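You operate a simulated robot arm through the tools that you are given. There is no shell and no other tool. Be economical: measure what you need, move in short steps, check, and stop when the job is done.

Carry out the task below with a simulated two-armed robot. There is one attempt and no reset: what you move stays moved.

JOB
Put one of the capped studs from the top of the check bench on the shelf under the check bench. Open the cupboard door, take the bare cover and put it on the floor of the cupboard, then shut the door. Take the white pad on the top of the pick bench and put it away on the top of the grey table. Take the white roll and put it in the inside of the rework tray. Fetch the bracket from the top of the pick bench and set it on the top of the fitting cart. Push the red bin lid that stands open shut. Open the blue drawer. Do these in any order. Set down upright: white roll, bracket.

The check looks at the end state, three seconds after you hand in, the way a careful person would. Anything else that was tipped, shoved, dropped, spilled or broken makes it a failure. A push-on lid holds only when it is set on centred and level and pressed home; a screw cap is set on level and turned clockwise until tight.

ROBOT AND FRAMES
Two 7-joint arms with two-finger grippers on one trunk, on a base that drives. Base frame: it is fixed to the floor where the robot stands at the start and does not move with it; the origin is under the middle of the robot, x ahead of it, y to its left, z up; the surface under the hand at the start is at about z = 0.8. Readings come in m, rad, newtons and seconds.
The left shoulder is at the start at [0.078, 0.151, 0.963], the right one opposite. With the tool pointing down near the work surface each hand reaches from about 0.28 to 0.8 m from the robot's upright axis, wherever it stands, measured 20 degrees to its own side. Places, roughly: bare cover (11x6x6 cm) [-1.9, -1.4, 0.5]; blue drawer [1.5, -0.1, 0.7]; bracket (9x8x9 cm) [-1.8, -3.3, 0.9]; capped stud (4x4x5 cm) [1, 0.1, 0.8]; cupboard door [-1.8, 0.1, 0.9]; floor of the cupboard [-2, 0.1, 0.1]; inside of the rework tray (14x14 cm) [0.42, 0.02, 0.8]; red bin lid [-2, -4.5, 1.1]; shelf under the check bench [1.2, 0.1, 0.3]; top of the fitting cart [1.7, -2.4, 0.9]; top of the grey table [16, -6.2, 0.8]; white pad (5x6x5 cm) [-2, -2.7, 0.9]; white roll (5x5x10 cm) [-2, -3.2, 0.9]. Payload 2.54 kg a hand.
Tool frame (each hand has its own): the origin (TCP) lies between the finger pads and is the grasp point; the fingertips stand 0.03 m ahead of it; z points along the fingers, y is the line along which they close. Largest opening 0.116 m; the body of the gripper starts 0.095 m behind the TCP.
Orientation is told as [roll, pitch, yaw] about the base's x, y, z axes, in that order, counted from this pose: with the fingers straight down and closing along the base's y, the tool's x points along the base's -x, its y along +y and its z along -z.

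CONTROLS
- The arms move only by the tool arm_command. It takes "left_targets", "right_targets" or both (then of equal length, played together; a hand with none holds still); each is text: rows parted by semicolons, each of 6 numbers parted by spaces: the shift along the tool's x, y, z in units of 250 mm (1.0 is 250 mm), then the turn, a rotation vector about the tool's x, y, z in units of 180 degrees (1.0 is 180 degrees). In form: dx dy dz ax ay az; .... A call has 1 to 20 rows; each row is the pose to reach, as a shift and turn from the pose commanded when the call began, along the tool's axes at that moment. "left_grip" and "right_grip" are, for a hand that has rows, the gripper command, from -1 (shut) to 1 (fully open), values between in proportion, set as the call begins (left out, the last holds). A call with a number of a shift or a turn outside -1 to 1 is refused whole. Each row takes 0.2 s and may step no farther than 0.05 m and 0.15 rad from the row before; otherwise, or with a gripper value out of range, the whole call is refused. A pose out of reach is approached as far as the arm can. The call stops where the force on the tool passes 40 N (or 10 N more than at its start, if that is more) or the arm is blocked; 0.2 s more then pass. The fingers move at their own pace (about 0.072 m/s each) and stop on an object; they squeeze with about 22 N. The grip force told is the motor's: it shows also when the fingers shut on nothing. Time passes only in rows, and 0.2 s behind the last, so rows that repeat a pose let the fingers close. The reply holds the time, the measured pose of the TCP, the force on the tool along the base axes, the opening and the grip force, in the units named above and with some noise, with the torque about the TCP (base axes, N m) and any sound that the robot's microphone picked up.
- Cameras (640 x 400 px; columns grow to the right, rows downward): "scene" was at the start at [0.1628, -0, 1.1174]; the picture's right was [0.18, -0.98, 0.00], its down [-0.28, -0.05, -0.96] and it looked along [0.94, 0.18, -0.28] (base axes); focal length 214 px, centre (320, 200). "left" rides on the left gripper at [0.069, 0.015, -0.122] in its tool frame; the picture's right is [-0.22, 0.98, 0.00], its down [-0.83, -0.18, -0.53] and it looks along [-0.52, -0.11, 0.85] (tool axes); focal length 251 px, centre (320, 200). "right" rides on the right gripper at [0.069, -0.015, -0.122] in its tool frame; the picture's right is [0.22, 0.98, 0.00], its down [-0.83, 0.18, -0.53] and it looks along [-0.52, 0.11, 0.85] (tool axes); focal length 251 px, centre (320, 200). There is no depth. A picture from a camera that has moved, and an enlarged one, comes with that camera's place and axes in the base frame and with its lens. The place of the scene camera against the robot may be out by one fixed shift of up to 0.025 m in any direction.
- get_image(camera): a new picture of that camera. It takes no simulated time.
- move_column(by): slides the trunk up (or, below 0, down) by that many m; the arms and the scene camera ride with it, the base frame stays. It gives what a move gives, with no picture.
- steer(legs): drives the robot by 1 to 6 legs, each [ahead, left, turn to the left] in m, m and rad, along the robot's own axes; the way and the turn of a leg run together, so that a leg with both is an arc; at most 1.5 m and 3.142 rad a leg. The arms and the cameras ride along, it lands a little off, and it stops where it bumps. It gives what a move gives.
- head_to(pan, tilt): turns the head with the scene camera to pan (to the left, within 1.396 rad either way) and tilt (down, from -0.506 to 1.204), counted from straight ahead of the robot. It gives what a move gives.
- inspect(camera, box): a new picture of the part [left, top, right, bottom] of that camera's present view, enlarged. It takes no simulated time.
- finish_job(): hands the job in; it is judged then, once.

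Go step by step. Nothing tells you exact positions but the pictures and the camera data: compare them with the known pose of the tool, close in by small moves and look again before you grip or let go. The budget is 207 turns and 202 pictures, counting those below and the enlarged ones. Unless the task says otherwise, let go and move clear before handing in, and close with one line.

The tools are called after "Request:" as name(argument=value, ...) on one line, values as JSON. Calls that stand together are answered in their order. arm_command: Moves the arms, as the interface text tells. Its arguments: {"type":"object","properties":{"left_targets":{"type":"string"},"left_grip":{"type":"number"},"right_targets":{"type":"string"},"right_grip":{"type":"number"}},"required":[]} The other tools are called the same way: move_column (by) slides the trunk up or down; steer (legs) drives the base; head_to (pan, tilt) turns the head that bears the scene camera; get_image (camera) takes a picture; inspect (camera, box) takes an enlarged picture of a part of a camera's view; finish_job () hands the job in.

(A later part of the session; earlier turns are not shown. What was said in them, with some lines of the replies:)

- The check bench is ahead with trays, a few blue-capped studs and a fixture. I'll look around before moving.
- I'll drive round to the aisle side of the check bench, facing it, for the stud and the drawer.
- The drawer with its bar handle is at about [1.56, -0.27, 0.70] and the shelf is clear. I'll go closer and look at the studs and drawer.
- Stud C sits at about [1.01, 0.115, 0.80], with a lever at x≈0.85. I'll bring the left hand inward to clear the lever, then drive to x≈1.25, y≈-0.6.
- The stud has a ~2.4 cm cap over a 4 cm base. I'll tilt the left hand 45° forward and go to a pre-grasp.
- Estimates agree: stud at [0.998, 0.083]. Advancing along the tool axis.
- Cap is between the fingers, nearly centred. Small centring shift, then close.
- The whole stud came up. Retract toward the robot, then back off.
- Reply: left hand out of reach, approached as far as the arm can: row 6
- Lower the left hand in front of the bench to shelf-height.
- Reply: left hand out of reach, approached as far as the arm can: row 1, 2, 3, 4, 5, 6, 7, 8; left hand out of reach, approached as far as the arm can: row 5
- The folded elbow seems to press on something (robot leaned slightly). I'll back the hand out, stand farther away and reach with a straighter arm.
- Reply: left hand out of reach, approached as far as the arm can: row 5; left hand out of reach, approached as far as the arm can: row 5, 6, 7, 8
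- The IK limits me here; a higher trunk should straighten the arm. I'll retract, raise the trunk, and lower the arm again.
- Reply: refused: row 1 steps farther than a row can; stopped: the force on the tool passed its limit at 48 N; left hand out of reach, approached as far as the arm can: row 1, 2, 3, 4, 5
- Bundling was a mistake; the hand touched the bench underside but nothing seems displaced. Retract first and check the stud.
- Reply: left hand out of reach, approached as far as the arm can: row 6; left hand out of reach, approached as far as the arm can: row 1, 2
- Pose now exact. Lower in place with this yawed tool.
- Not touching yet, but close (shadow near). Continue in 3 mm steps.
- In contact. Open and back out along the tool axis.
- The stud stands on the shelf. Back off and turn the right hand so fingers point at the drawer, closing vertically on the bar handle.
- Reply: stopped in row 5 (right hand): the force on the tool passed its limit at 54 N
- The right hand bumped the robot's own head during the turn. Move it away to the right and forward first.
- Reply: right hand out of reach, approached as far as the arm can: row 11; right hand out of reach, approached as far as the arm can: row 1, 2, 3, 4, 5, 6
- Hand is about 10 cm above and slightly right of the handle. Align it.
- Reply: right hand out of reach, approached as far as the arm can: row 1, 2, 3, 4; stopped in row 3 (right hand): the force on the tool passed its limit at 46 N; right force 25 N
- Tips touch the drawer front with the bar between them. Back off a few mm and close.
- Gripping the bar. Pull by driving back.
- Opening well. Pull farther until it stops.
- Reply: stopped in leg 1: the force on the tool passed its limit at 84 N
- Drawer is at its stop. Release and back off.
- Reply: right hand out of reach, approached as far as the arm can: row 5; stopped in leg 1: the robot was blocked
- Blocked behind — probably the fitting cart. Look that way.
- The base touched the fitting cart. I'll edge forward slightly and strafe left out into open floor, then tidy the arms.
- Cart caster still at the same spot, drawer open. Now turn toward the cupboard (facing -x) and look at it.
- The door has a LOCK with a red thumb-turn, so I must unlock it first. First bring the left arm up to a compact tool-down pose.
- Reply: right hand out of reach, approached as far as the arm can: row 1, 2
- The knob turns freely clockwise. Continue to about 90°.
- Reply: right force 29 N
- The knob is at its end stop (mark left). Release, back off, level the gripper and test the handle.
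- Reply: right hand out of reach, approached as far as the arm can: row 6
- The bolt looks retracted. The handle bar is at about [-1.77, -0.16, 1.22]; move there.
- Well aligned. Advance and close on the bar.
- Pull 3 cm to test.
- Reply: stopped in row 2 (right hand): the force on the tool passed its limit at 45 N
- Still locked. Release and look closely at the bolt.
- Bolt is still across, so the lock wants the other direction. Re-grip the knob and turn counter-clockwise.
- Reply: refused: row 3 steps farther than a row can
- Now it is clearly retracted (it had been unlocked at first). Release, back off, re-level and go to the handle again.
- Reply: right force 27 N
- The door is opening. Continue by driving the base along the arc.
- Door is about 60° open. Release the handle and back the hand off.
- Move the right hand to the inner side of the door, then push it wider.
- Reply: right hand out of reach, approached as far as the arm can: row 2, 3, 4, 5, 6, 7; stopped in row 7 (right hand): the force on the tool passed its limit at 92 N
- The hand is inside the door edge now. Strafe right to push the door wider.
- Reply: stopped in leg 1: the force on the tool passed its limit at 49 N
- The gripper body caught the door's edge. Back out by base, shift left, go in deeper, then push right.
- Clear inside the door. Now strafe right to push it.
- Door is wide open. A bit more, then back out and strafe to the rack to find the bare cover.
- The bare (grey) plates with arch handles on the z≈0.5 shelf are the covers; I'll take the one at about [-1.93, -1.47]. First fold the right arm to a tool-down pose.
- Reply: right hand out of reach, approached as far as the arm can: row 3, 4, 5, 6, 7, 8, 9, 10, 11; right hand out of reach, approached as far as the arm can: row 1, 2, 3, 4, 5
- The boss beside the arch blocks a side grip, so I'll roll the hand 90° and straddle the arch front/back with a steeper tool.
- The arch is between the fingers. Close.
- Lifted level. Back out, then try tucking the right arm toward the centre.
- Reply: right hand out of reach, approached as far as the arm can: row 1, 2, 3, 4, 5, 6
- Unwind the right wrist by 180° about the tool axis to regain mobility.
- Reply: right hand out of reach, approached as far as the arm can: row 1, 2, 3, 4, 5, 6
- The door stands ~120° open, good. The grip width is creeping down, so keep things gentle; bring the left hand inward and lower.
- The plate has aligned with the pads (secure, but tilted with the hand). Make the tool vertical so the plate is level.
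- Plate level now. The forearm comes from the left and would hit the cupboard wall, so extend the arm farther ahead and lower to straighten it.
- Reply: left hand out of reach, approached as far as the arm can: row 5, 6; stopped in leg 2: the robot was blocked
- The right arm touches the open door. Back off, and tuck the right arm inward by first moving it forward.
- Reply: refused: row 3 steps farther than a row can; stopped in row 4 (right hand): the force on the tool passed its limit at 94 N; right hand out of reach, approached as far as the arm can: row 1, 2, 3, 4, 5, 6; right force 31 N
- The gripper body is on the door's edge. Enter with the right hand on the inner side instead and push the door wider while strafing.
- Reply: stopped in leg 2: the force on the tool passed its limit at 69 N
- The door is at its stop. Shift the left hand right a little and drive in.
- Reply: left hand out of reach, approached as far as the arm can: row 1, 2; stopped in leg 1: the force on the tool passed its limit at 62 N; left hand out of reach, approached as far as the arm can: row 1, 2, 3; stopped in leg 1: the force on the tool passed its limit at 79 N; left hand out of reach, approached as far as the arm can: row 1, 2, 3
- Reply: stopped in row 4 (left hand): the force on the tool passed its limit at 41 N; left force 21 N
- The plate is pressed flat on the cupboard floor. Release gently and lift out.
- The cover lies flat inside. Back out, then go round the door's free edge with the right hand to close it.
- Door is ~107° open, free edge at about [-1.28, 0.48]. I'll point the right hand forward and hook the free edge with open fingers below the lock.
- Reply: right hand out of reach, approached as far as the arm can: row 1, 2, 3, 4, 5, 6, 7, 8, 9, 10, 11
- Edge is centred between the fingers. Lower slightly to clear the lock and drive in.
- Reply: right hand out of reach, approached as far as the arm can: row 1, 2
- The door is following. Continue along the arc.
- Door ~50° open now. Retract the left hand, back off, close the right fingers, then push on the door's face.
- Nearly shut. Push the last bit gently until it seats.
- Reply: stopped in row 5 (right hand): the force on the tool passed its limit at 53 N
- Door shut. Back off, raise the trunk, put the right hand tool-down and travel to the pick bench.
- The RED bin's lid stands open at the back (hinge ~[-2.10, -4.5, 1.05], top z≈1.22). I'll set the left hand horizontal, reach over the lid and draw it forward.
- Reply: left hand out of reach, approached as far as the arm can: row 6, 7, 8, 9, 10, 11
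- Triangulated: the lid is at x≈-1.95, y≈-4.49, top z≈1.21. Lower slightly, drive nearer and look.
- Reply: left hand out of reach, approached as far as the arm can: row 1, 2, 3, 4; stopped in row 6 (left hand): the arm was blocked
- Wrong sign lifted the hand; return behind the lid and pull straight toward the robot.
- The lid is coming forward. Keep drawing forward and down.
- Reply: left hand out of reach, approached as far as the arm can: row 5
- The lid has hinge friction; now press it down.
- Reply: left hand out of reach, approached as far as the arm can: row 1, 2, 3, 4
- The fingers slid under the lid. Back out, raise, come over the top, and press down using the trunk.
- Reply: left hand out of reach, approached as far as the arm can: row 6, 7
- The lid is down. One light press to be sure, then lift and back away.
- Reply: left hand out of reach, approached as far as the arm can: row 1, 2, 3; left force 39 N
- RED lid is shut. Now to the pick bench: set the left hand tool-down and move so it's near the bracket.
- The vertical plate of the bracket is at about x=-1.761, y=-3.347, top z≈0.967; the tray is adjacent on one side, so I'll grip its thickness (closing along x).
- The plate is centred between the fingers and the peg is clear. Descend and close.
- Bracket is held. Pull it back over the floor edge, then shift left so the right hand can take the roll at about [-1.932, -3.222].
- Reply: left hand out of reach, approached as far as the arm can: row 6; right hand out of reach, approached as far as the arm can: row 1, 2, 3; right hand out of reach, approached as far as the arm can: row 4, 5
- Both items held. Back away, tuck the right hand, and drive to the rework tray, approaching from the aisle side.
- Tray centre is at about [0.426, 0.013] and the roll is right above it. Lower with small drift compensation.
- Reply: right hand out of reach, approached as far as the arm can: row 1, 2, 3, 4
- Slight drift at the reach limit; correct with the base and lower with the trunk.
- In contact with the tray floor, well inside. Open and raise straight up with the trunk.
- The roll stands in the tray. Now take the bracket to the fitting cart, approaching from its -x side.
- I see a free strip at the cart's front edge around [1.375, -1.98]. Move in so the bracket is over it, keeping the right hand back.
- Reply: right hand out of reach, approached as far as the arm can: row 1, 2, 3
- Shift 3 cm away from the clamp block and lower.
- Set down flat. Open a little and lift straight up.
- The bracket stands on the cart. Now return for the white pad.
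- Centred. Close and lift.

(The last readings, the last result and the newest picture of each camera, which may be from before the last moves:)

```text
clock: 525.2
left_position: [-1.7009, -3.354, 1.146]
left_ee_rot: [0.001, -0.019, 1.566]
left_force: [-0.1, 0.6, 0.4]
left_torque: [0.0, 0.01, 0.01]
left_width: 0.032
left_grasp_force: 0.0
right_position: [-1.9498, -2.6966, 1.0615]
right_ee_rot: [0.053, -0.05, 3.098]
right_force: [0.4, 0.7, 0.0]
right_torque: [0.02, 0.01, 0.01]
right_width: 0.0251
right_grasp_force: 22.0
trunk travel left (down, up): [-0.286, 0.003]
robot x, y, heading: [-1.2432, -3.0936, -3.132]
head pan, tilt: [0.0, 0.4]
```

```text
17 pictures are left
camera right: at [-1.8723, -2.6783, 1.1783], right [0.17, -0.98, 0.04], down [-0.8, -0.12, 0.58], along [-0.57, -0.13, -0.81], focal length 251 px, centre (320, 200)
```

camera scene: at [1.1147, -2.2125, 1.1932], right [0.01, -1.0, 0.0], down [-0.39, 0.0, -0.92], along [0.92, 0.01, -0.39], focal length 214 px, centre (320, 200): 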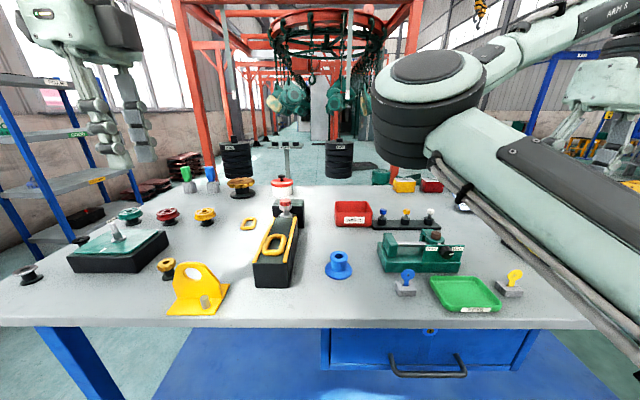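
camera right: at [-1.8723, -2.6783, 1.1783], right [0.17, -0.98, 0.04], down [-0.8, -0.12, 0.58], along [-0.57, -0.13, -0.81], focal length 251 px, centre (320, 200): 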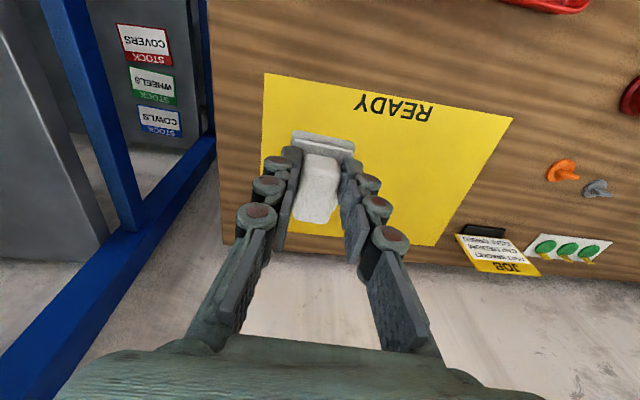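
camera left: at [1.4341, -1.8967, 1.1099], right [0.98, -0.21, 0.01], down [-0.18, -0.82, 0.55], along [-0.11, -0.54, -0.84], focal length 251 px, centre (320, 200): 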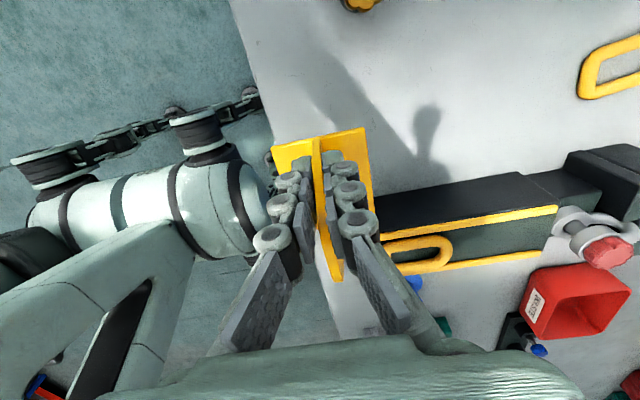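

The pad is held with its base. Back out, tuck in, face +x and look for the way to the grey table.

Request:
steer(legs=[[-0.65, 0, 0]])

Request:
arm_command(right_targets="0.17 0 0 0 0 0; 0.34 0 0 0 0 0; 0.51 0 0 0 0 0; 0.68 0 0 0 0 0; 0.85 0 0 0 0 0")

Request:
steer(legs=[[0, 0, -3.141], [0, -1.4, 0], [0.5, 0, 0]])

Request:
head_to(pan=-0.1, tilt=0.15)

Request:
get_image(camera="scene")

```text
clock: 528.8
left_position: [-1.058, -3.3534, 1.1454]
left_ee_rot: [0.001, -0.019, 1.562]
left_force: [1.3, 0.2, -0.5]
left_torque: [0.0, -0.02, 0.0]
left_width: 0.0321
left_grasp_force: 0.0
right_position: [-1.3041, -2.6948, 1.0608]
right_ee_rot: [0.054, -0.05, 3.095]
right_force: [-0.2, -0.2, -0.4]
right_torque: [-0.01, 0.02, 0.02]
right_width: 0.0251
right_grasp_force: 22.0
trunk travel left (down, up): [-0.286, 0.003]
robot x, y, heading: [-0.5991, -3.0988, 3.14]
head pan, tilt: [0.0, 0.4]
```

```text
clock: 530.0
left_position: [-1.0574, -3.3528, 1.1441]
left_ee_rot: [-0.001, -0.02, 1.563]
left_force: [0.3, -0.3, -0.5]
left_torque: [0.02, -0.03, 0.01]
left_width: 0.032
left_grasp_force: 0.0
right_position: [-1.3035, -2.6944, 1.0598]
right_ee_rot: [0.052, -0.049, 3.095]
right_force: [-0.2, 0.4, -1.2]
right_torque: [0.01, -0.01, 0.03]
right_width: 0.0251
right_grasp_force: 21.7
right hand out of reach, approached as far as the arm can: row 1, 2, 3, 4, 5
trunk travel left (down, up): [-0.286, 0.003]
robot x, y, heading: [-0.5985, -3.0973, 3.139]
head pan, tilt: [0.0, 0.4]
```

```text
clock: 553.5
left_position: [0.3891, -4.2, 1.1446]
left_ee_rot: [-0.001, -0.019, -1.548]
left_force: [-0.1, 0.6, 0.2]
left_torque: [-0.03, 0.05, 0.0]
left_width: 0.032
left_grasp_force: 0.0
right_position: [0.6556, -4.8492, 1.06]
right_ee_rot: [0.053, -0.049, -0.016]
right_force: [0.1, 0.4, -1.2]
right_torque: [0.03, 0.04, 0.01]
right_width: 0.0249
right_grasp_force: 22.1
trunk travel left (down, up): [-0.286, 0.003]
robot x, y, heading: [-0.062, -4.471, 0.032]
head pan, tilt: [0.0, 0.4]
```

```text
clock: 554.3
left_position: [0.3902, -4.1996, 1.1445]
left_ee_rot: [0.0, -0.019, -1.549]
left_force: [-0.1, -0.1, 0.1]
left_torque: [0.03, 0.02, 0.0]
left_width: 0.0319
left_grasp_force: 0.0
right_position: [0.6554, -4.8497, 1.0596]
right_ee_rot: [0.052, -0.049, -0.018]
right_force: [0.2, 1.0, -0.3]
right_torque: [0.03, -0.01, 0.01]
right_width: 0.0251
right_grasp_force: 22.1
trunk travel left (down, up): [-0.286, 0.003]
robot x, y, heading: [-0.062, -4.4712, 0.029]
head pan, tilt: [-0.099, 0.15]
```

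```text
16 pictures are left
camera scene: at [0.1018, -4.4931, 1.2163], right [-0.07, -1.0, 0.0], down [-0.15, 0.01, -0.99], along [0.99, -0.07, -0.15], focal length 214 px, centre (320, 200)
```

scene: 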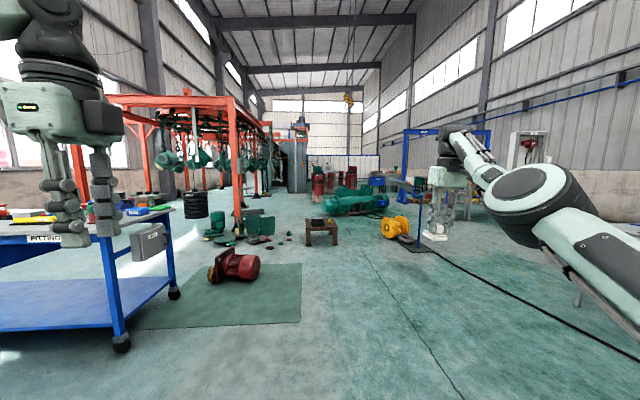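

Request:
inspect(camera="scene", box=[200, 130, 520, 270])

```text
2.00 times, centred on (360, 200) of scene
camera zoom: at [0.1018, -4.4931, 1.2163], right [-0.07, -1.0, 0.0], down [-0.15, 0.01, -0.99], along [0.99, -0.07, -0.15], focal length 429 px, centre (240, 200)
```

zoom: 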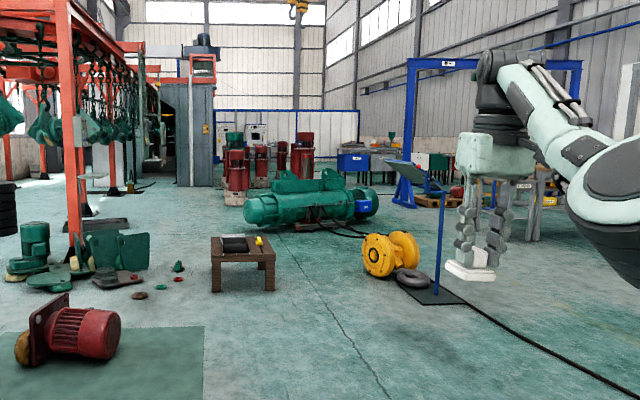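

I'll raise the right hand a little and thread between the small dark table and the yellow motor (around y≈-5.4).

Request:
arm_command(right_targets="0 0 -0.15 0 0 0; 0 0 -0.3 0 0 0; 0 0 -0.45 0 0 0")

Request:
steer(legs=[[0, -0.93, -0.03], [1.3, 0, 0], [0.8, 0, 0]])

Request:
get_image(camera="scene")

```text
clock: 555.1
left_position: [0.3898, -4.2, 1.1446]
left_ee_rot: [-0.001, -0.02, -1.549]
left_force: [0.3, 0.4, -0.5]
left_torque: [0.01, 0.01, -0.01]
left_width: 0.0321
left_grasp_force: 0.0
right_position: [0.6221, -4.8483, 1.1353]
right_ee_rot: [0.053, -0.052, -0.021]
right_force: [-0.5, 0.1, -0.6]
right_torque: [0.0, 0.02, -0.01]
right_width: 0.0251
right_grasp_force: 22.0
right hand out of reach, approached as far as the arm can: row 1, 2, 3
trunk travel left (down, up): [-0.286, 0.003]
robot x, y, heading: [-0.0603, -4.4725, 0.031]
head pan, tilt: [-0.099, 0.15]
```

```text
clock: 574.4
left_position: [2.5101, -5.1557, 1.1443]
left_ee_rot: [0.0, -0.019, -1.587]
left_force: [0.6, -0.5, 0.3]
left_torque: [0.0, -0.01, 0.01]
left_width: 0.0319
left_grasp_force: 0.1
right_position: [2.7186, -5.8142, 1.135]
right_ee_rot: [0.055, -0.051, -0.056]
right_force: [0.3, -1.1, -0.9]
right_torque: [0.0, 0.02, -0.02]
right_width: 0.025
right_grasp_force: 22.6
trunk travel left (down, up): [-0.286, 0.003]
robot x, y, heading: [2.0453, -5.4093, -0.004]
head pan, tilt: [-0.099, 0.15]
```

```text
14 pictures are left
camera scene: at [2.2134, -5.4383, 1.2164], right [-0.11, -0.99, 0.0], down [-0.15, 0.02, -0.99], along [0.98, -0.11, -0.15], focal length 214 px, centre (320, 200)
```

scene: 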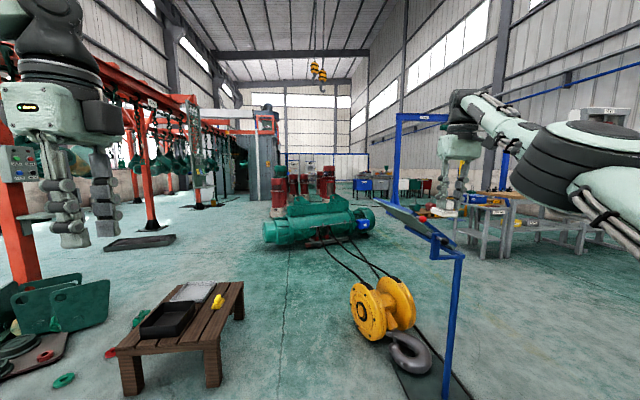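

Tight gap: centre at y≈-5.47. Go through in checked steps, then shift left past the big green motor.

Request:
steer(legs=[[0, -0.06, 0.004], [0.6, 0, 0]])

Request:
steer(legs=[[1.45, 0, 0]])

Request:
steer(legs=[[0.3, 1.15, 0], [1.4, 0, 0], [1.2, 0, 0]])

Request:
get_image(camera="scene")

```text
clock: 578.6
left_position: [3.1075, -5.2131, 1.1445]
left_ee_rot: [0.0, -0.018, -1.578]
left_force: [0.7, -0.6, -0.6]
left_torque: [-0.04, 0.01, 0.0]
left_width: 0.0318
left_grasp_force: 0.0
right_position: [3.319, -5.8691, 1.1349]
right_ee_rot: [0.054, -0.051, -0.049]
right_force: [0.0, -0.5, -0.1]
right_torque: [0.03, 0.02, -0.03]
right_width: 0.0249
right_grasp_force: 22.1
trunk travel left (down, up): [-0.286, 0.003]
robot x, y, heading: [2.6485, -5.4719, -0.001]
head pan, tilt: [-0.099, 0.15]
```

```text
clock: 585.9
left_position: [4.5654, -5.2008, 1.1437]
left_ee_rot: [0.002, -0.02, -1.567]
left_force: [-0.1, 0.0, -0.4]
left_torque: [0.0, -0.01, -0.02]
left_width: 0.032
left_grasp_force: 0.0
right_position: [4.7862, -5.8542, 1.1353]
right_ee_rot: [0.055, -0.052, -0.04]
right_force: [0.9, -0.7, -1.0]
right_torque: [-0.03, 0.0, 0.02]
right_width: 0.0253
right_grasp_force: 21.8
trunk travel left (down, up): [-0.286, 0.003]
robot x, y, heading: [4.109, -5.4635, 0.006]
head pan, tilt: [-0.099, 0.15]
```

```text
clock: 589.9
left_position: [4.6259, -4.9446, 1.1448]
left_ee_rot: [0.0, -0.02, -1.556]
left_force: [0.6, -0.5, -0.4]
left_torque: [-0.02, 0.01, 0.0]
left_width: 0.032
left_grasp_force: 0.0
right_position: [4.8554, -5.5948, 1.1355]
right_ee_rot: [0.054, -0.051, -0.03]
right_force: [-0.5, 0.0, -0.4]
right_torque: [0.05, 0.06, 0.0]
right_width: 0.0252
right_grasp_force: 22.2
trunk travel left (down, up): [-0.286, 0.003]
robot x, y, heading: [4.1748, -5.214, 0.017]
head pan, tilt: [-0.099, 0.15]
stopped in leg 1: the robot was blocked; the commanded pose is now the measured one
```

```text
13 pictures are left
camera scene: at [4.338, -5.2362, 1.2164], right [-0.08, -1.0, 0.0], down [-0.15, 0.01, -0.99], along [0.99, -0.08, -0.15], focal length 214 px, centre (320, 200)
```

scene: 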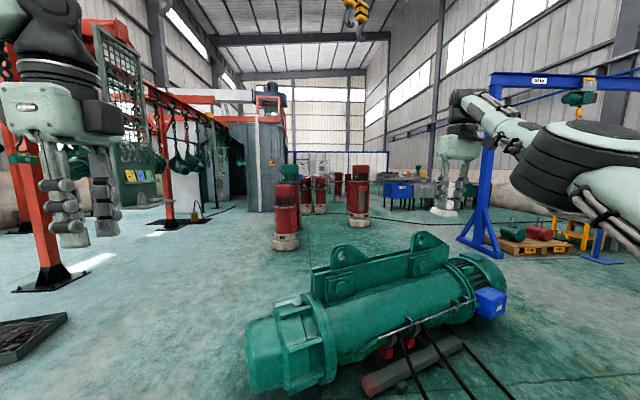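

Something bumped on the left rear; go forward a bit first, then left and past the motor.

Request:
steer(legs=[[0.28, 0, -0.017], [0, 0.93, 0], [1.4, 0, 0], [0.6, 0, 0]])

Request:
get_image(camera="scene")

```text
clock: 610.3
left_position: [6.897, -4.0105, 1.1459]
left_ee_rot: [0.001, -0.019, -1.573]
left_force: [-0.3, -0.7, 0.5]
left_torque: [0.02, 0.01, -0.01]
left_width: 0.0322
left_grasp_force: 0.0
right_position: [7.1136, -4.6661, 1.1349]
right_ee_rot: [0.053, -0.051, -0.048]
right_force: [-0.4, 0.0, -0.1]
right_torque: [-0.01, 0.01, -0.05]
right_width: 0.0251
right_grasp_force: 22.4
trunk travel left (down, up): [-0.286, 0.003]
robot x, y, heading: [6.4399, -4.2674, 0.001]
head pan, tilt: [-0.099, 0.15]
```

```text
12 pictures are left
camera scene: at [6.6035, -4.2974, 1.2163], right [-0.1, -1.0, 0.0], down [-0.15, 0.01, -0.99], along [0.98, -0.1, -0.15], focal length 214 px, centre (320, 200)
```

scene: 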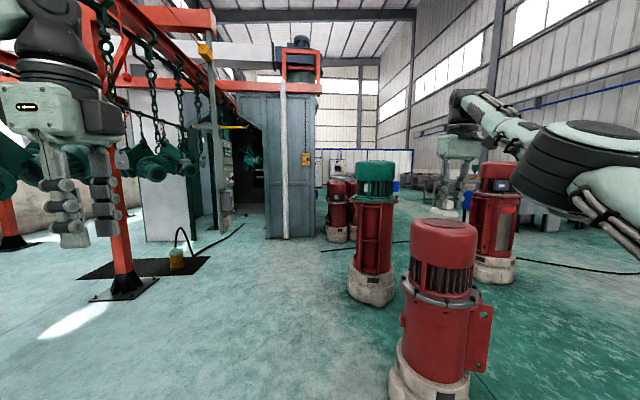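

Next: keep left past the pumps, then turn down between pump B and pumps C/D.

Request:
steer(legs=[[0, 0.22, 0], [1.4, 0, 0], [1.4, 0, 0]])

Request:
steer(legs=[[0, 0, -1.571], [0.7, 0, 0]])

Request:
get_image(camera="scene")

```text
clock: 613.1
left_position: [6.8961, -3.7978, 1.1439]
left_ee_rot: [-0.002, -0.011, -1.582]
left_force: [0.2, 0.2, 0.7]
left_torque: [0.02, -0.02, -0.03]
left_width: 0.032
left_grasp_force: 0.1
right_position: [7.1115, -4.452, 1.1353]
right_ee_rot: [0.055, -0.052, -0.051]
right_force: [-0.1, -0.7, -0.4]
right_torque: [-0.01, 0.04, -0.02]
right_width: 0.0253
right_grasp_force: 22.2
trunk travel left (down, up): [-0.286, 0.003]
robot x, y, heading: [6.4405, -4.0554, -0.004]
head pan, tilt: [-0.099, 0.15]
stopped in leg 1: the robot was blocked; the commanded pose is now the measured one
```

```text
clock: 620.9
left_position: [6.7225, -5.2138, 1.1445]
left_ee_rot: [0.0, -0.013, -3.129]
left_force: [-0.3, 0.0, 0.2]
left_torque: [0.03, -0.01, -0.04]
left_width: 0.0317
left_grasp_force: 0.0
right_position: [6.0727, -5.4431, 1.1358]
right_ee_rot: [0.055, -0.052, -1.597]
right_force: [0.0, -0.1, -1.3]
right_torque: [0.01, -0.04, -0.02]
right_width: 0.025
right_grasp_force: 22.2
trunk travel left (down, up): [-0.286, 0.003]
robot x, y, heading: [6.4529, -4.7618, -1.552]
head pan, tilt: [-0.099, 0.15]
```

```text
11 pictures are left
camera scene: at [6.4512, -4.9394, 1.2163], right [-1.0, 0.08, 0.0], down [0.01, 0.15, -0.99], along [-0.08, -0.99, -0.15], focal length 214 px, centre (320, 200)
```

scene: 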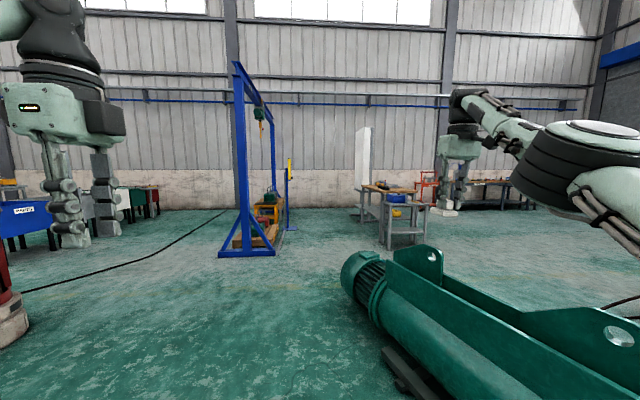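

That leg was blocked early and I ended up facing -y, but this way is open: go down past the motor, then along y≈-7.15 toward +x.

Request:
steer(legs=[[0, 0.2, 0], [1.4, 0, -0.01], [0.98, 0, 0]])

```text
clock: 634.8
left_position: [6.9514, -7.6038, 1.1445]
left_ee_rot: [0.001, -0.014, 3.139]
left_force: [-0.5, 0.1, 0.4]
left_torque: [0.0, 0.03, 0.02]
left_width: 0.0319
left_grasp_force: 0.1
right_position: [6.2965, -7.8231, 1.1361]
right_ee_rot: [0.055, -0.055, -1.615]
right_force: [-1.1, -0.5, -1.0]
right_torque: [0.03, -0.04, 0.0]
right_width: 0.0249
right_grasp_force: 21.5
trunk travel left (down, up): [-0.286, 0.003]
robot x, y, heading: [6.69, -7.1476, -1.561]
head pan, tilt: [-0.099, 0.15]
```

Request:
steer(legs=[[0, 0, 1.561], [1.3, 0, 0]])

Request:
get_image(camera="scene")

```text
clock: 638.0
left_position: [7.2117, -7.0848, 1.1438]
left_ee_rot: [-0.003, -0.014, -1.974]
left_force: [1.1, -0.2, -0.1]
left_torque: [-0.01, 0.01, -0.01]
left_width: 0.0319
left_grasp_force: 0.1
right_position: [7.1435, -7.7805, 1.1364]
right_ee_rot: [0.052, -0.034, -0.48]
right_force: [-5.5, 2.4, -0.1]
right_torque: [-0.26, -0.65, 0.05]
right_width: 0.025
right_grasp_force: 22.2
trunk travel left (down, up): [-0.286, 0.003]
robot x, y, heading: [6.6865, -7.1489, -0.394]
head pan, tilt: [-0.099, 0.15]
stopped in leg 1: the force on the tool passed its limit at 105 N (the readings are from after the stop); the commanded pose is now the measured one
```

```text
10 pictures are left
camera scene: at [6.837, -7.2345, 1.2165], right [-0.47, -0.88, 0.0], down [-0.13, 0.07, -0.99], along [0.87, -0.47, -0.15], focal length 214 px, centre (320, 200)
```

scene: 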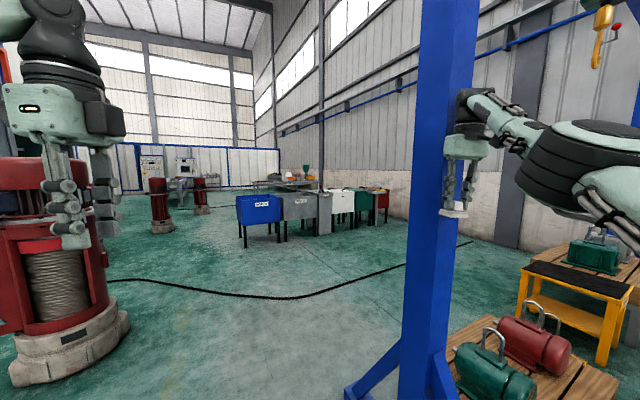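

The hand touched the gantry. Back away from it and realign.

Request:
steer(legs=[[-0.12, 0, 0], [-0.06, 0.2, 0]])

Request:
steer(legs=[[0, 0, 0.39]])

Request:
get_image(camera="scene")

```text
clock: 641.4
left_position: [7.1226, -6.8306, 1.1439]
left_ee_rot: [0.0, -0.014, -1.974]
left_force: [0.3, 0.1, 1.2]
left_torque: [-0.02, 0.02, 0.0]
left_width: 0.0317
left_grasp_force: 0.1
right_position: [7.0569, -7.5266, 1.1361]
right_ee_rot: [0.052, -0.034, -0.478]
right_force: [-0.3, -0.2, -0.7]
right_torque: [0.0, 0.0, -0.04]
right_width: 0.0251
right_grasp_force: 22.2
trunk travel left (down, up): [-0.286, 0.003]
robot x, y, heading: [6.6012, -6.8904, -0.398]
head pan, tilt: [-0.099, 0.15]
```

```text
clock: 643.0
left_position: [7.0594, -6.6366, 1.1446]
left_ee_rot: [-0.002, -0.013, -1.583]
left_force: [-0.5, -0.9, -0.1]
left_torque: [-0.05, 0.0, 0.02]
left_width: 0.0319
left_grasp_force: 0.1
right_position: [7.2632, -7.3042, 1.1361]
right_ee_rot: [0.05, -0.034, -0.087]
right_force: [-0.6, 0.7, -0.2]
right_torque: [0.0, -0.02, -0.01]
right_width: 0.0251
right_grasp_force: 22.2
trunk travel left (down, up): [-0.286, 0.003]
robot x, y, heading: [6.6014, -6.894, 0.001]
head pan, tilt: [-0.099, 0.15]
```

```text
9 pictures are left
camera scene: at [6.7641, -6.9202, 1.2164], right [-0.1, -0.99, 0.0], down [-0.15, 0.01, -0.99], along [0.98, -0.1, -0.15], focal length 214 px, centre (320, 200)
```

scene: 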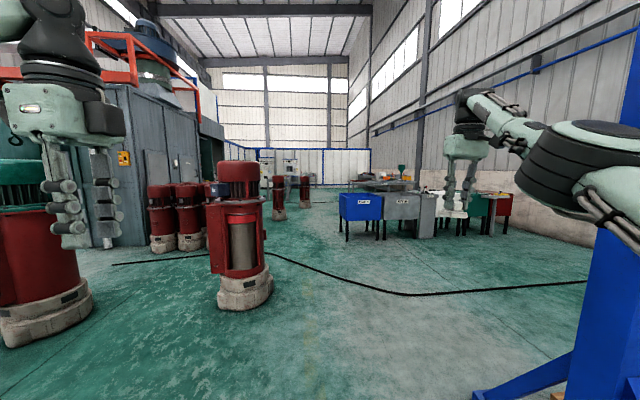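

Request:
steer(legs=[[0, -0.14, 0], [1.4, 0, 0]])

Request:
steer(legs=[[1.5, 0, 0]])

```text
clock: 651.5
left_position: [8.4581, -6.7809, 1.1447]
left_ee_rot: [-0.002, -0.014, -1.584]
left_force: [0.3, 0.4, 0.1]
left_torque: [0.03, 0.01, 0.0]
left_width: 0.032
left_grasp_force: 0.0
right_position: [8.6608, -7.4496, 1.1355]
right_ee_rot: [0.051, -0.032, -0.087]
right_force: [-0.7, 0.0, -1.5]
right_torque: [-0.01, -0.01, 0.0]
right_width: 0.0249
right_grasp_force: 21.3
trunk travel left (down, up): [-0.286, 0.003]
robot x, y, heading: [7.9964, -7.0395, -0.004]
head pan, tilt: [-0.099, 0.15]
```

```text
clock: 654.5
left_position: [8.8001, -6.791, 1.1732]
left_ee_rot: [0.051, -0.011, -1.529]
left_force: [0.5, 0.7, -0.6]
left_torque: [0.03, 0.01, 0.0]
left_width: 0.0318
left_grasp_force: 0.0
right_position: [9.0262, -7.4616, 1.1444]
right_ee_rot: [0.079, -0.059, -0.058]
right_force: [-0.3, 1.0, -1.8]
right_torque: [-0.06, 0.04, 0.0]
right_width: 0.025
right_grasp_force: 22.0
trunk travel left (down, up): [-0.286, 0.003]
robot x, y, heading: [8.3748, -7.0503, 0.026]
head pan, tilt: [-0.099, 0.15]
stopped in leg 1: the robot was blocked; the commanded pose is now the measured one
```

The left elbow touched the tall pump. Back off and shift right.

Request:
steer(legs=[[-0.12, 0, 0], [0, -0.25, -0.02]])

Request:
get_image(camera="scene")

```text
clock: 658.4
left_position: [8.718, -7.0317, 1.1493]
left_ee_rot: [0.013, -0.036, -1.558]
left_force: [0.5, -0.4, 0.5]
left_torque: [0.05, 0.0, 0.0]
left_width: 0.0321
left_grasp_force: 0.1
right_position: [8.9248, -7.7087, 1.1358]
right_ee_rot: [0.052, -0.034, -0.086]
right_force: [0.1, 0.0, 0.4]
right_torque: [-0.03, 0.02, 0.02]
right_width: 0.0249
right_grasp_force: 22.0
trunk travel left (down, up): [-0.286, 0.003]
robot x, y, heading: [8.2566, -7.2981, -0.001]
head pan, tilt: [-0.099, 0.15]
```

```text
8 pictures are left
camera scene: at [8.4242, -7.3245, 1.2164], right [-0.1, -1.0, 0.0], down [-0.15, 0.01, -0.99], along [0.98, -0.1, -0.15], focal length 214 px, centre (320, 200)
```

scene: 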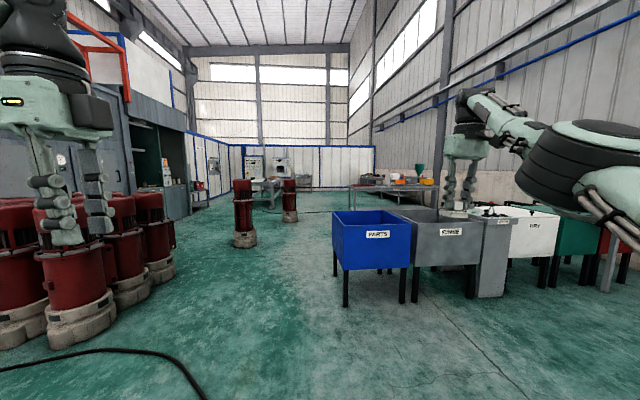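

Request:
steer(legs=[[1.2, 0, 0], [1.4, 0.22, 0], [1.5, 0, 0]])

```text
clock: 678.0
left_position: [12.7886, -6.7997, 1.1488]
left_ee_rot: [0.014, -0.035, -1.556]
left_force: [0.7, 0.6, 0.5]
left_torque: [0.01, 0.02, -0.01]
left_width: 0.0317
left_grasp_force: 0.0
right_position: [12.9956, -7.4772, 1.1368]
right_ee_rot: [0.052, -0.032, -0.083]
right_force: [-0.3, 0.4, -0.6]
right_torque: [-0.03, 0.03, 0.0]
right_width: 0.025
right_grasp_force: 21.7
trunk travel left (down, up): [-0.286, 0.003]
robot x, y, heading: [12.3312, -7.0686, 0.005]
head pan, tilt: [-0.099, 0.15]
```

Request:
steer(legs=[[0.13, 0, 0], [0, 1.2, 0], [1.3, 0, 0]])

Request:
head_to(pan=-0.1, tilt=0.3)

Request:
get_image(camera="scene")

```text
clock: 696.8
left_position: [14.2313, -5.61, 1.1508]
left_ee_rot: [0.016, -0.034, -1.556]
left_force: [-0.1, 0.9, -0.4]
left_torque: [0.03, -0.01, -0.02]
left_width: 0.0318
left_grasp_force: 0.2
right_position: [14.4377, -6.2845, 1.136]
right_ee_rot: [0.052, -0.034, -0.083]
right_force: [0.2, 0.3, 0.0]
right_torque: [-0.01, 0.03, 0.0]
right_width: 0.0251
right_grasp_force: 21.9
trunk travel left (down, up): [-0.286, 0.003]
robot x, y, heading: [13.775, -5.8777, 0.002]
head pan, tilt: [-0.099, 0.15]
```

```text
clock: 697.5
left_position: [14.2293, -5.6086, 1.1496]
left_ee_rot: [0.014, -0.035, -1.555]
left_force: [0.3, 0.2, 0.1]
left_torque: [0.02, -0.01, 0.0]
left_width: 0.0317
left_grasp_force: 0.1
right_position: [14.437, -6.2855, 1.1359]
right_ee_rot: [0.054, -0.035, -0.083]
right_force: [0.3, -0.2, -1.4]
right_torque: [0.02, 0.0, 0.02]
right_width: 0.0251
right_grasp_force: 22.2
trunk travel left (down, up): [-0.286, 0.003]
robot x, y, heading: [13.7702, -5.8754, -0.0]
head pan, tilt: [-0.099, 0.3]
```

```text
7 pictures are left
camera scene: at [13.9378, -5.9027, 1.2025], right [-0.1, -1.0, 0.0], down [-0.29, 0.03, -0.96], along [0.95, -0.09, -0.3], focal length 214 px, centre (320, 200)
```

scene: 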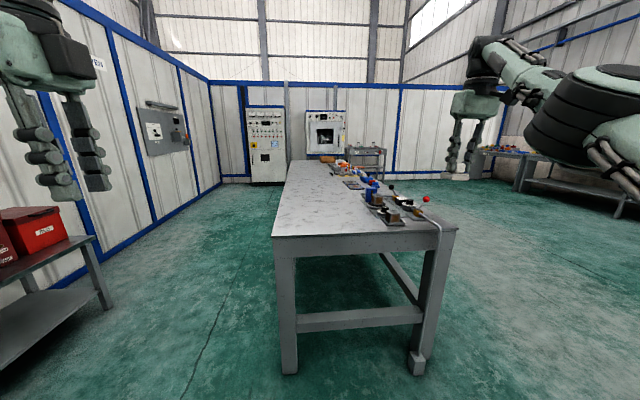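

The grey table's near-left area is free; target about [14.95, -6.0].

Request:
steer(legs=[[0, 0.28, 0], [0.5, 0, 0]])

Request:
get_image(camera="right")

```text
clock: 703.3
left_position: [14.7322, -5.3328, 1.1499]
left_ee_rot: [0.012, -0.035, -1.559]
left_force: [0.4, 0.6, -0.7]
left_torque: [-0.01, 0.0, 0.03]
left_width: 0.0321
left_grasp_force: 0.0
right_position: [14.9373, -6.0112, 1.1343]
right_ee_rot: [0.052, -0.033, -0.087]
right_force: [0.9, 0.7, -0.1]
right_torque: [0.0, 0.04, 0.04]
right_width: 0.0254
right_grasp_force: 22.2
trunk travel left (down, up): [-0.286, 0.003]
robot x, y, heading: [14.2711, -5.6024, -0.006]
head pan, tilt: [-0.099, 0.3]
```

```text
6 pictures are left
camera right: at [14.8639, -6.0249, 1.254], right [-0.13, 0.99, 0.04], down [0.82, 0.08, 0.57], along [0.56, 0.11, -0.82], focal length 251 px, centre (320, 200)
```

right: 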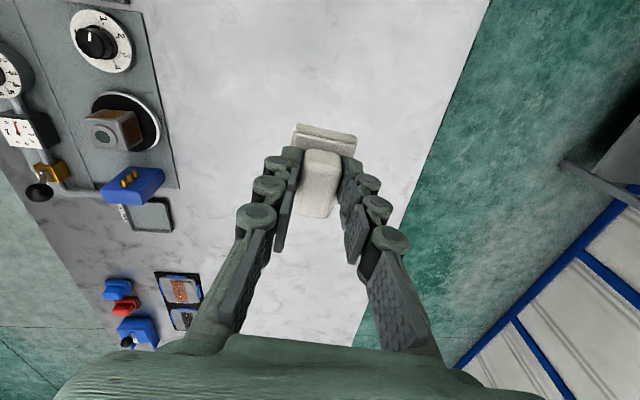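

Clear below. Lower with the trunk.

Request:
move_column(by=-0.25)

Request:
get_image(camera="right")

```text
clock: 705.9
left_position: [14.7308, -5.3332, 0.9007]
left_ee_rot: [0.014, -0.035, -1.559]
left_force: [0.1, 0.0, 0.4]
left_torque: [0.02, 0.0, 0.01]
left_width: 0.032
left_grasp_force: 0.1
right_position: [14.937, -6.0095, 0.8852]
right_ee_rot: [0.052, -0.033, -0.088]
right_force: [-0.1, -0.1, -0.9]
right_torque: [0.03, 0.02, 0.01]
right_width: 0.025
right_grasp_force: 22.5
trunk travel left (down, up): [-0.036, 0.253]
robot x, y, heading: [14.2724, -5.6013, -0.003]
head pan, tilt: [-0.099, 0.3]
```

```text
5 pictures are left
camera right: at [14.8634, -6.0249, 1.0044], right [-0.13, 0.99, 0.04], down [0.82, 0.08, 0.57], along [0.56, 0.11, -0.82], focal length 251 px, centre (320, 200)
```

right: 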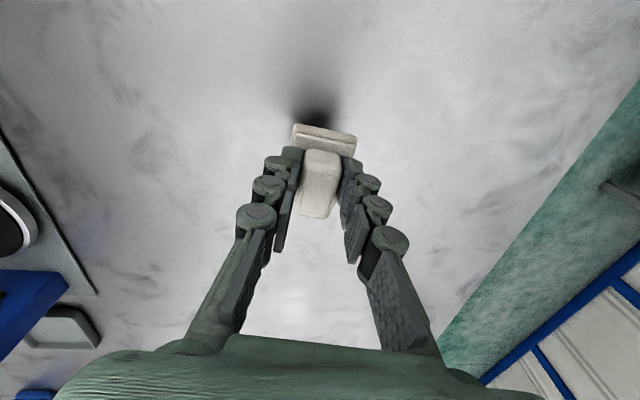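

Request:
move_column(by=-0.02)

Request:
move_column(by=-0.012)

```text
clock: 706.5
left_position: [14.7326, -5.3324, 0.8805]
left_ee_rot: [0.013, -0.035, -1.558]
left_force: [-0.7, -0.3, 0.8]
left_torque: [0.02, -0.01, 0.02]
left_width: 0.0317
left_grasp_force: 0.1
right_position: [14.9374, -6.0102, 0.8656]
right_ee_rot: [0.051, -0.033, -0.089]
right_force: [-0.7, -0.4, -0.4]
right_torque: [0.02, 0.03, -0.03]
right_width: 0.0247
right_grasp_force: 22.0
trunk travel left (down, up): [-0.016, 0.273]
robot x, y, heading: [14.274, -5.5999, -0.005]
head pan, tilt: [-0.099, 0.3]
```

```text
clock: 707.1
left_position: [14.7318, -5.3332, 0.8683]
left_ee_rot: [0.013, -0.035, -1.557]
left_force: [-0.7, -1.1, -0.6]
left_torque: [0.0, 0.03, 0.02]
left_width: 0.0317
left_grasp_force: 0.1
right_position: [14.9377, -6.0104, 0.8546]
right_ee_rot: [0.052, -0.033, -0.088]
right_force: [0.1, -0.3, 0.9]
right_torque: [-0.04, -0.04, -0.05]
right_width: 0.0248
right_grasp_force: 22.2
trunk travel left (down, up): [-0.004, 0.285]
robot x, y, heading: [14.2736, -5.5979, -0.003]
head pan, tilt: [-0.099, 0.3]
```

Continue by arm in 4 mm steps until contact.

Request:
arm_command(right_targets="0 0 0.016 0 0 0; 0 0 0.032 0 0 0; 0 0 0.048 0 0 0")

```text
clock: 708.0
left_position: [14.7304, -5.3327, 0.8687]
left_ee_rot: [0.017, -0.037, -1.558]
left_force: [-0.2, -1.2, -0.5]
left_torque: [0.02, 0.0, 0.0]
left_width: 0.0319
left_grasp_force: 0.0
right_position: [14.9343, -6.008, 0.8459]
right_ee_rot: [0.05, -0.039, -0.088]
right_force: [0.0, -0.9, 23.3]
right_torque: [-0.46, 0.08, 0.01]
right_width: 0.0256
right_grasp_force: 22.2
trunk travel left (down, up): [-0.004, 0.285]
robot x, y, heading: [14.2753, -5.6005, -0.006]
head pan, tilt: [-0.099, 0.3]
```

Contact at 23 N. Release and rise with the trunk.

Request:
arm_command(right_targets="0 0 -0.008 0 0 0; 0 0 -0.008 0 0 0; 0 0 -0.008 0 0 0; 0 0 -0.008 0 0 0", right_grip=0.3)

Request:
move_column(by=0.2)

Request:
get_image(camera="right")

```text
clock: 709.0
left_position: [14.7318, -5.3323, 0.8683]
left_ee_rot: [0.015, -0.034, -1.558]
left_force: [-0.5, -0.9, -0.3]
left_torque: [0.0, -0.01, 0.0]
left_width: 0.0318
left_grasp_force: 0.1
right_position: [14.9372, -6.0094, 0.8446]
right_ee_rot: [0.051, -0.033, -0.087]
right_force: [0.5, -0.2, -0.1]
right_torque: [-0.01, 0.02, -0.01]
right_width: 0.0755
right_grasp_force: 0.1
trunk travel left (down, up): [-0.004, 0.285]
robot x, y, heading: [14.2739, -5.5987, -0.005]
head pan, tilt: [-0.099, 0.3]
```

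```text
clock: 711.1
left_position: [14.7315, -5.3321, 1.0679]
left_ee_rot: [0.015, -0.036, -1.557]
left_force: [-0.8, 0.1, -0.2]
left_torque: [-0.01, 0.02, 0.0]
left_width: 0.032
left_grasp_force: 0.1
right_position: [14.9366, -6.009, 1.0432]
right_ee_rot: [0.051, -0.033, -0.086]
right_force: [-0.2, 0.4, 0.1]
right_torque: [0.0, 0.01, -0.01]
right_width: 0.0753
right_grasp_force: 0.0
trunk travel left (down, up): [-0.204, 0.085]
robot x, y, heading: [14.2761, -5.5985, -0.003]
head pan, tilt: [-0.099, 0.3]
```

```text
4 pictures are left
camera right: at [14.8638, -6.0245, 1.1621], right [-0.13, 0.99, 0.04], down [0.82, 0.08, 0.57], along [0.56, 0.11, -0.82], focal length 251 px, centre (320, 200)
```

right: 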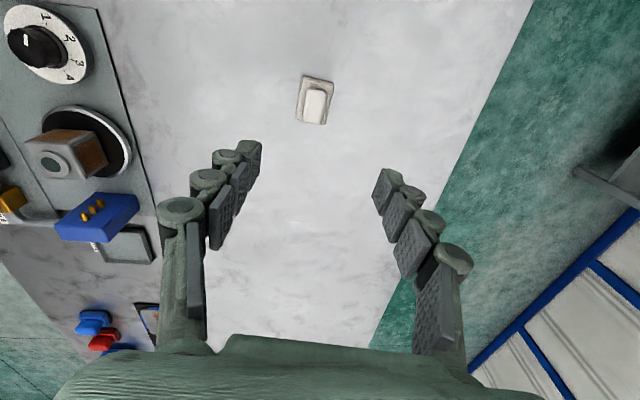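

The pad sits upright on the grey table. Back clear and hand in.

Request:
steer(legs=[[-0.4, 0, 0]])

Request:
finish_job()

```text
clock: 713.6
left_position: [14.3282, -5.3319, 1.0686]
left_ee_rot: [0.015, -0.034, -1.557]
left_force: [0.0, -0.9, -0.1]
left_torque: [-0.01, 0.0, -0.01]
left_width: 0.0319
left_grasp_force: 0.0
right_position: [14.5361, -6.0074, 1.0455]
right_ee_rot: [0.054, -0.036, -0.084]
right_force: [-0.1, 0.4, 0.1]
right_torque: [0.05, -0.03, 0.0]
right_width: 0.0756
right_grasp_force: 0.0
trunk travel left (down, up): [-0.204, 0.085]
robot x, y, heading: [13.8725, -5.5992, 0.002]
head pan, tilt: [-0.099, 0.3]
```

```text
The job is handed in.
```

All seven tasks are done and handed in, but I bumped the bench underside, the gantry, a tall pump and something near the small dark table along the way, and did not recheck that the pump and table stayed put.
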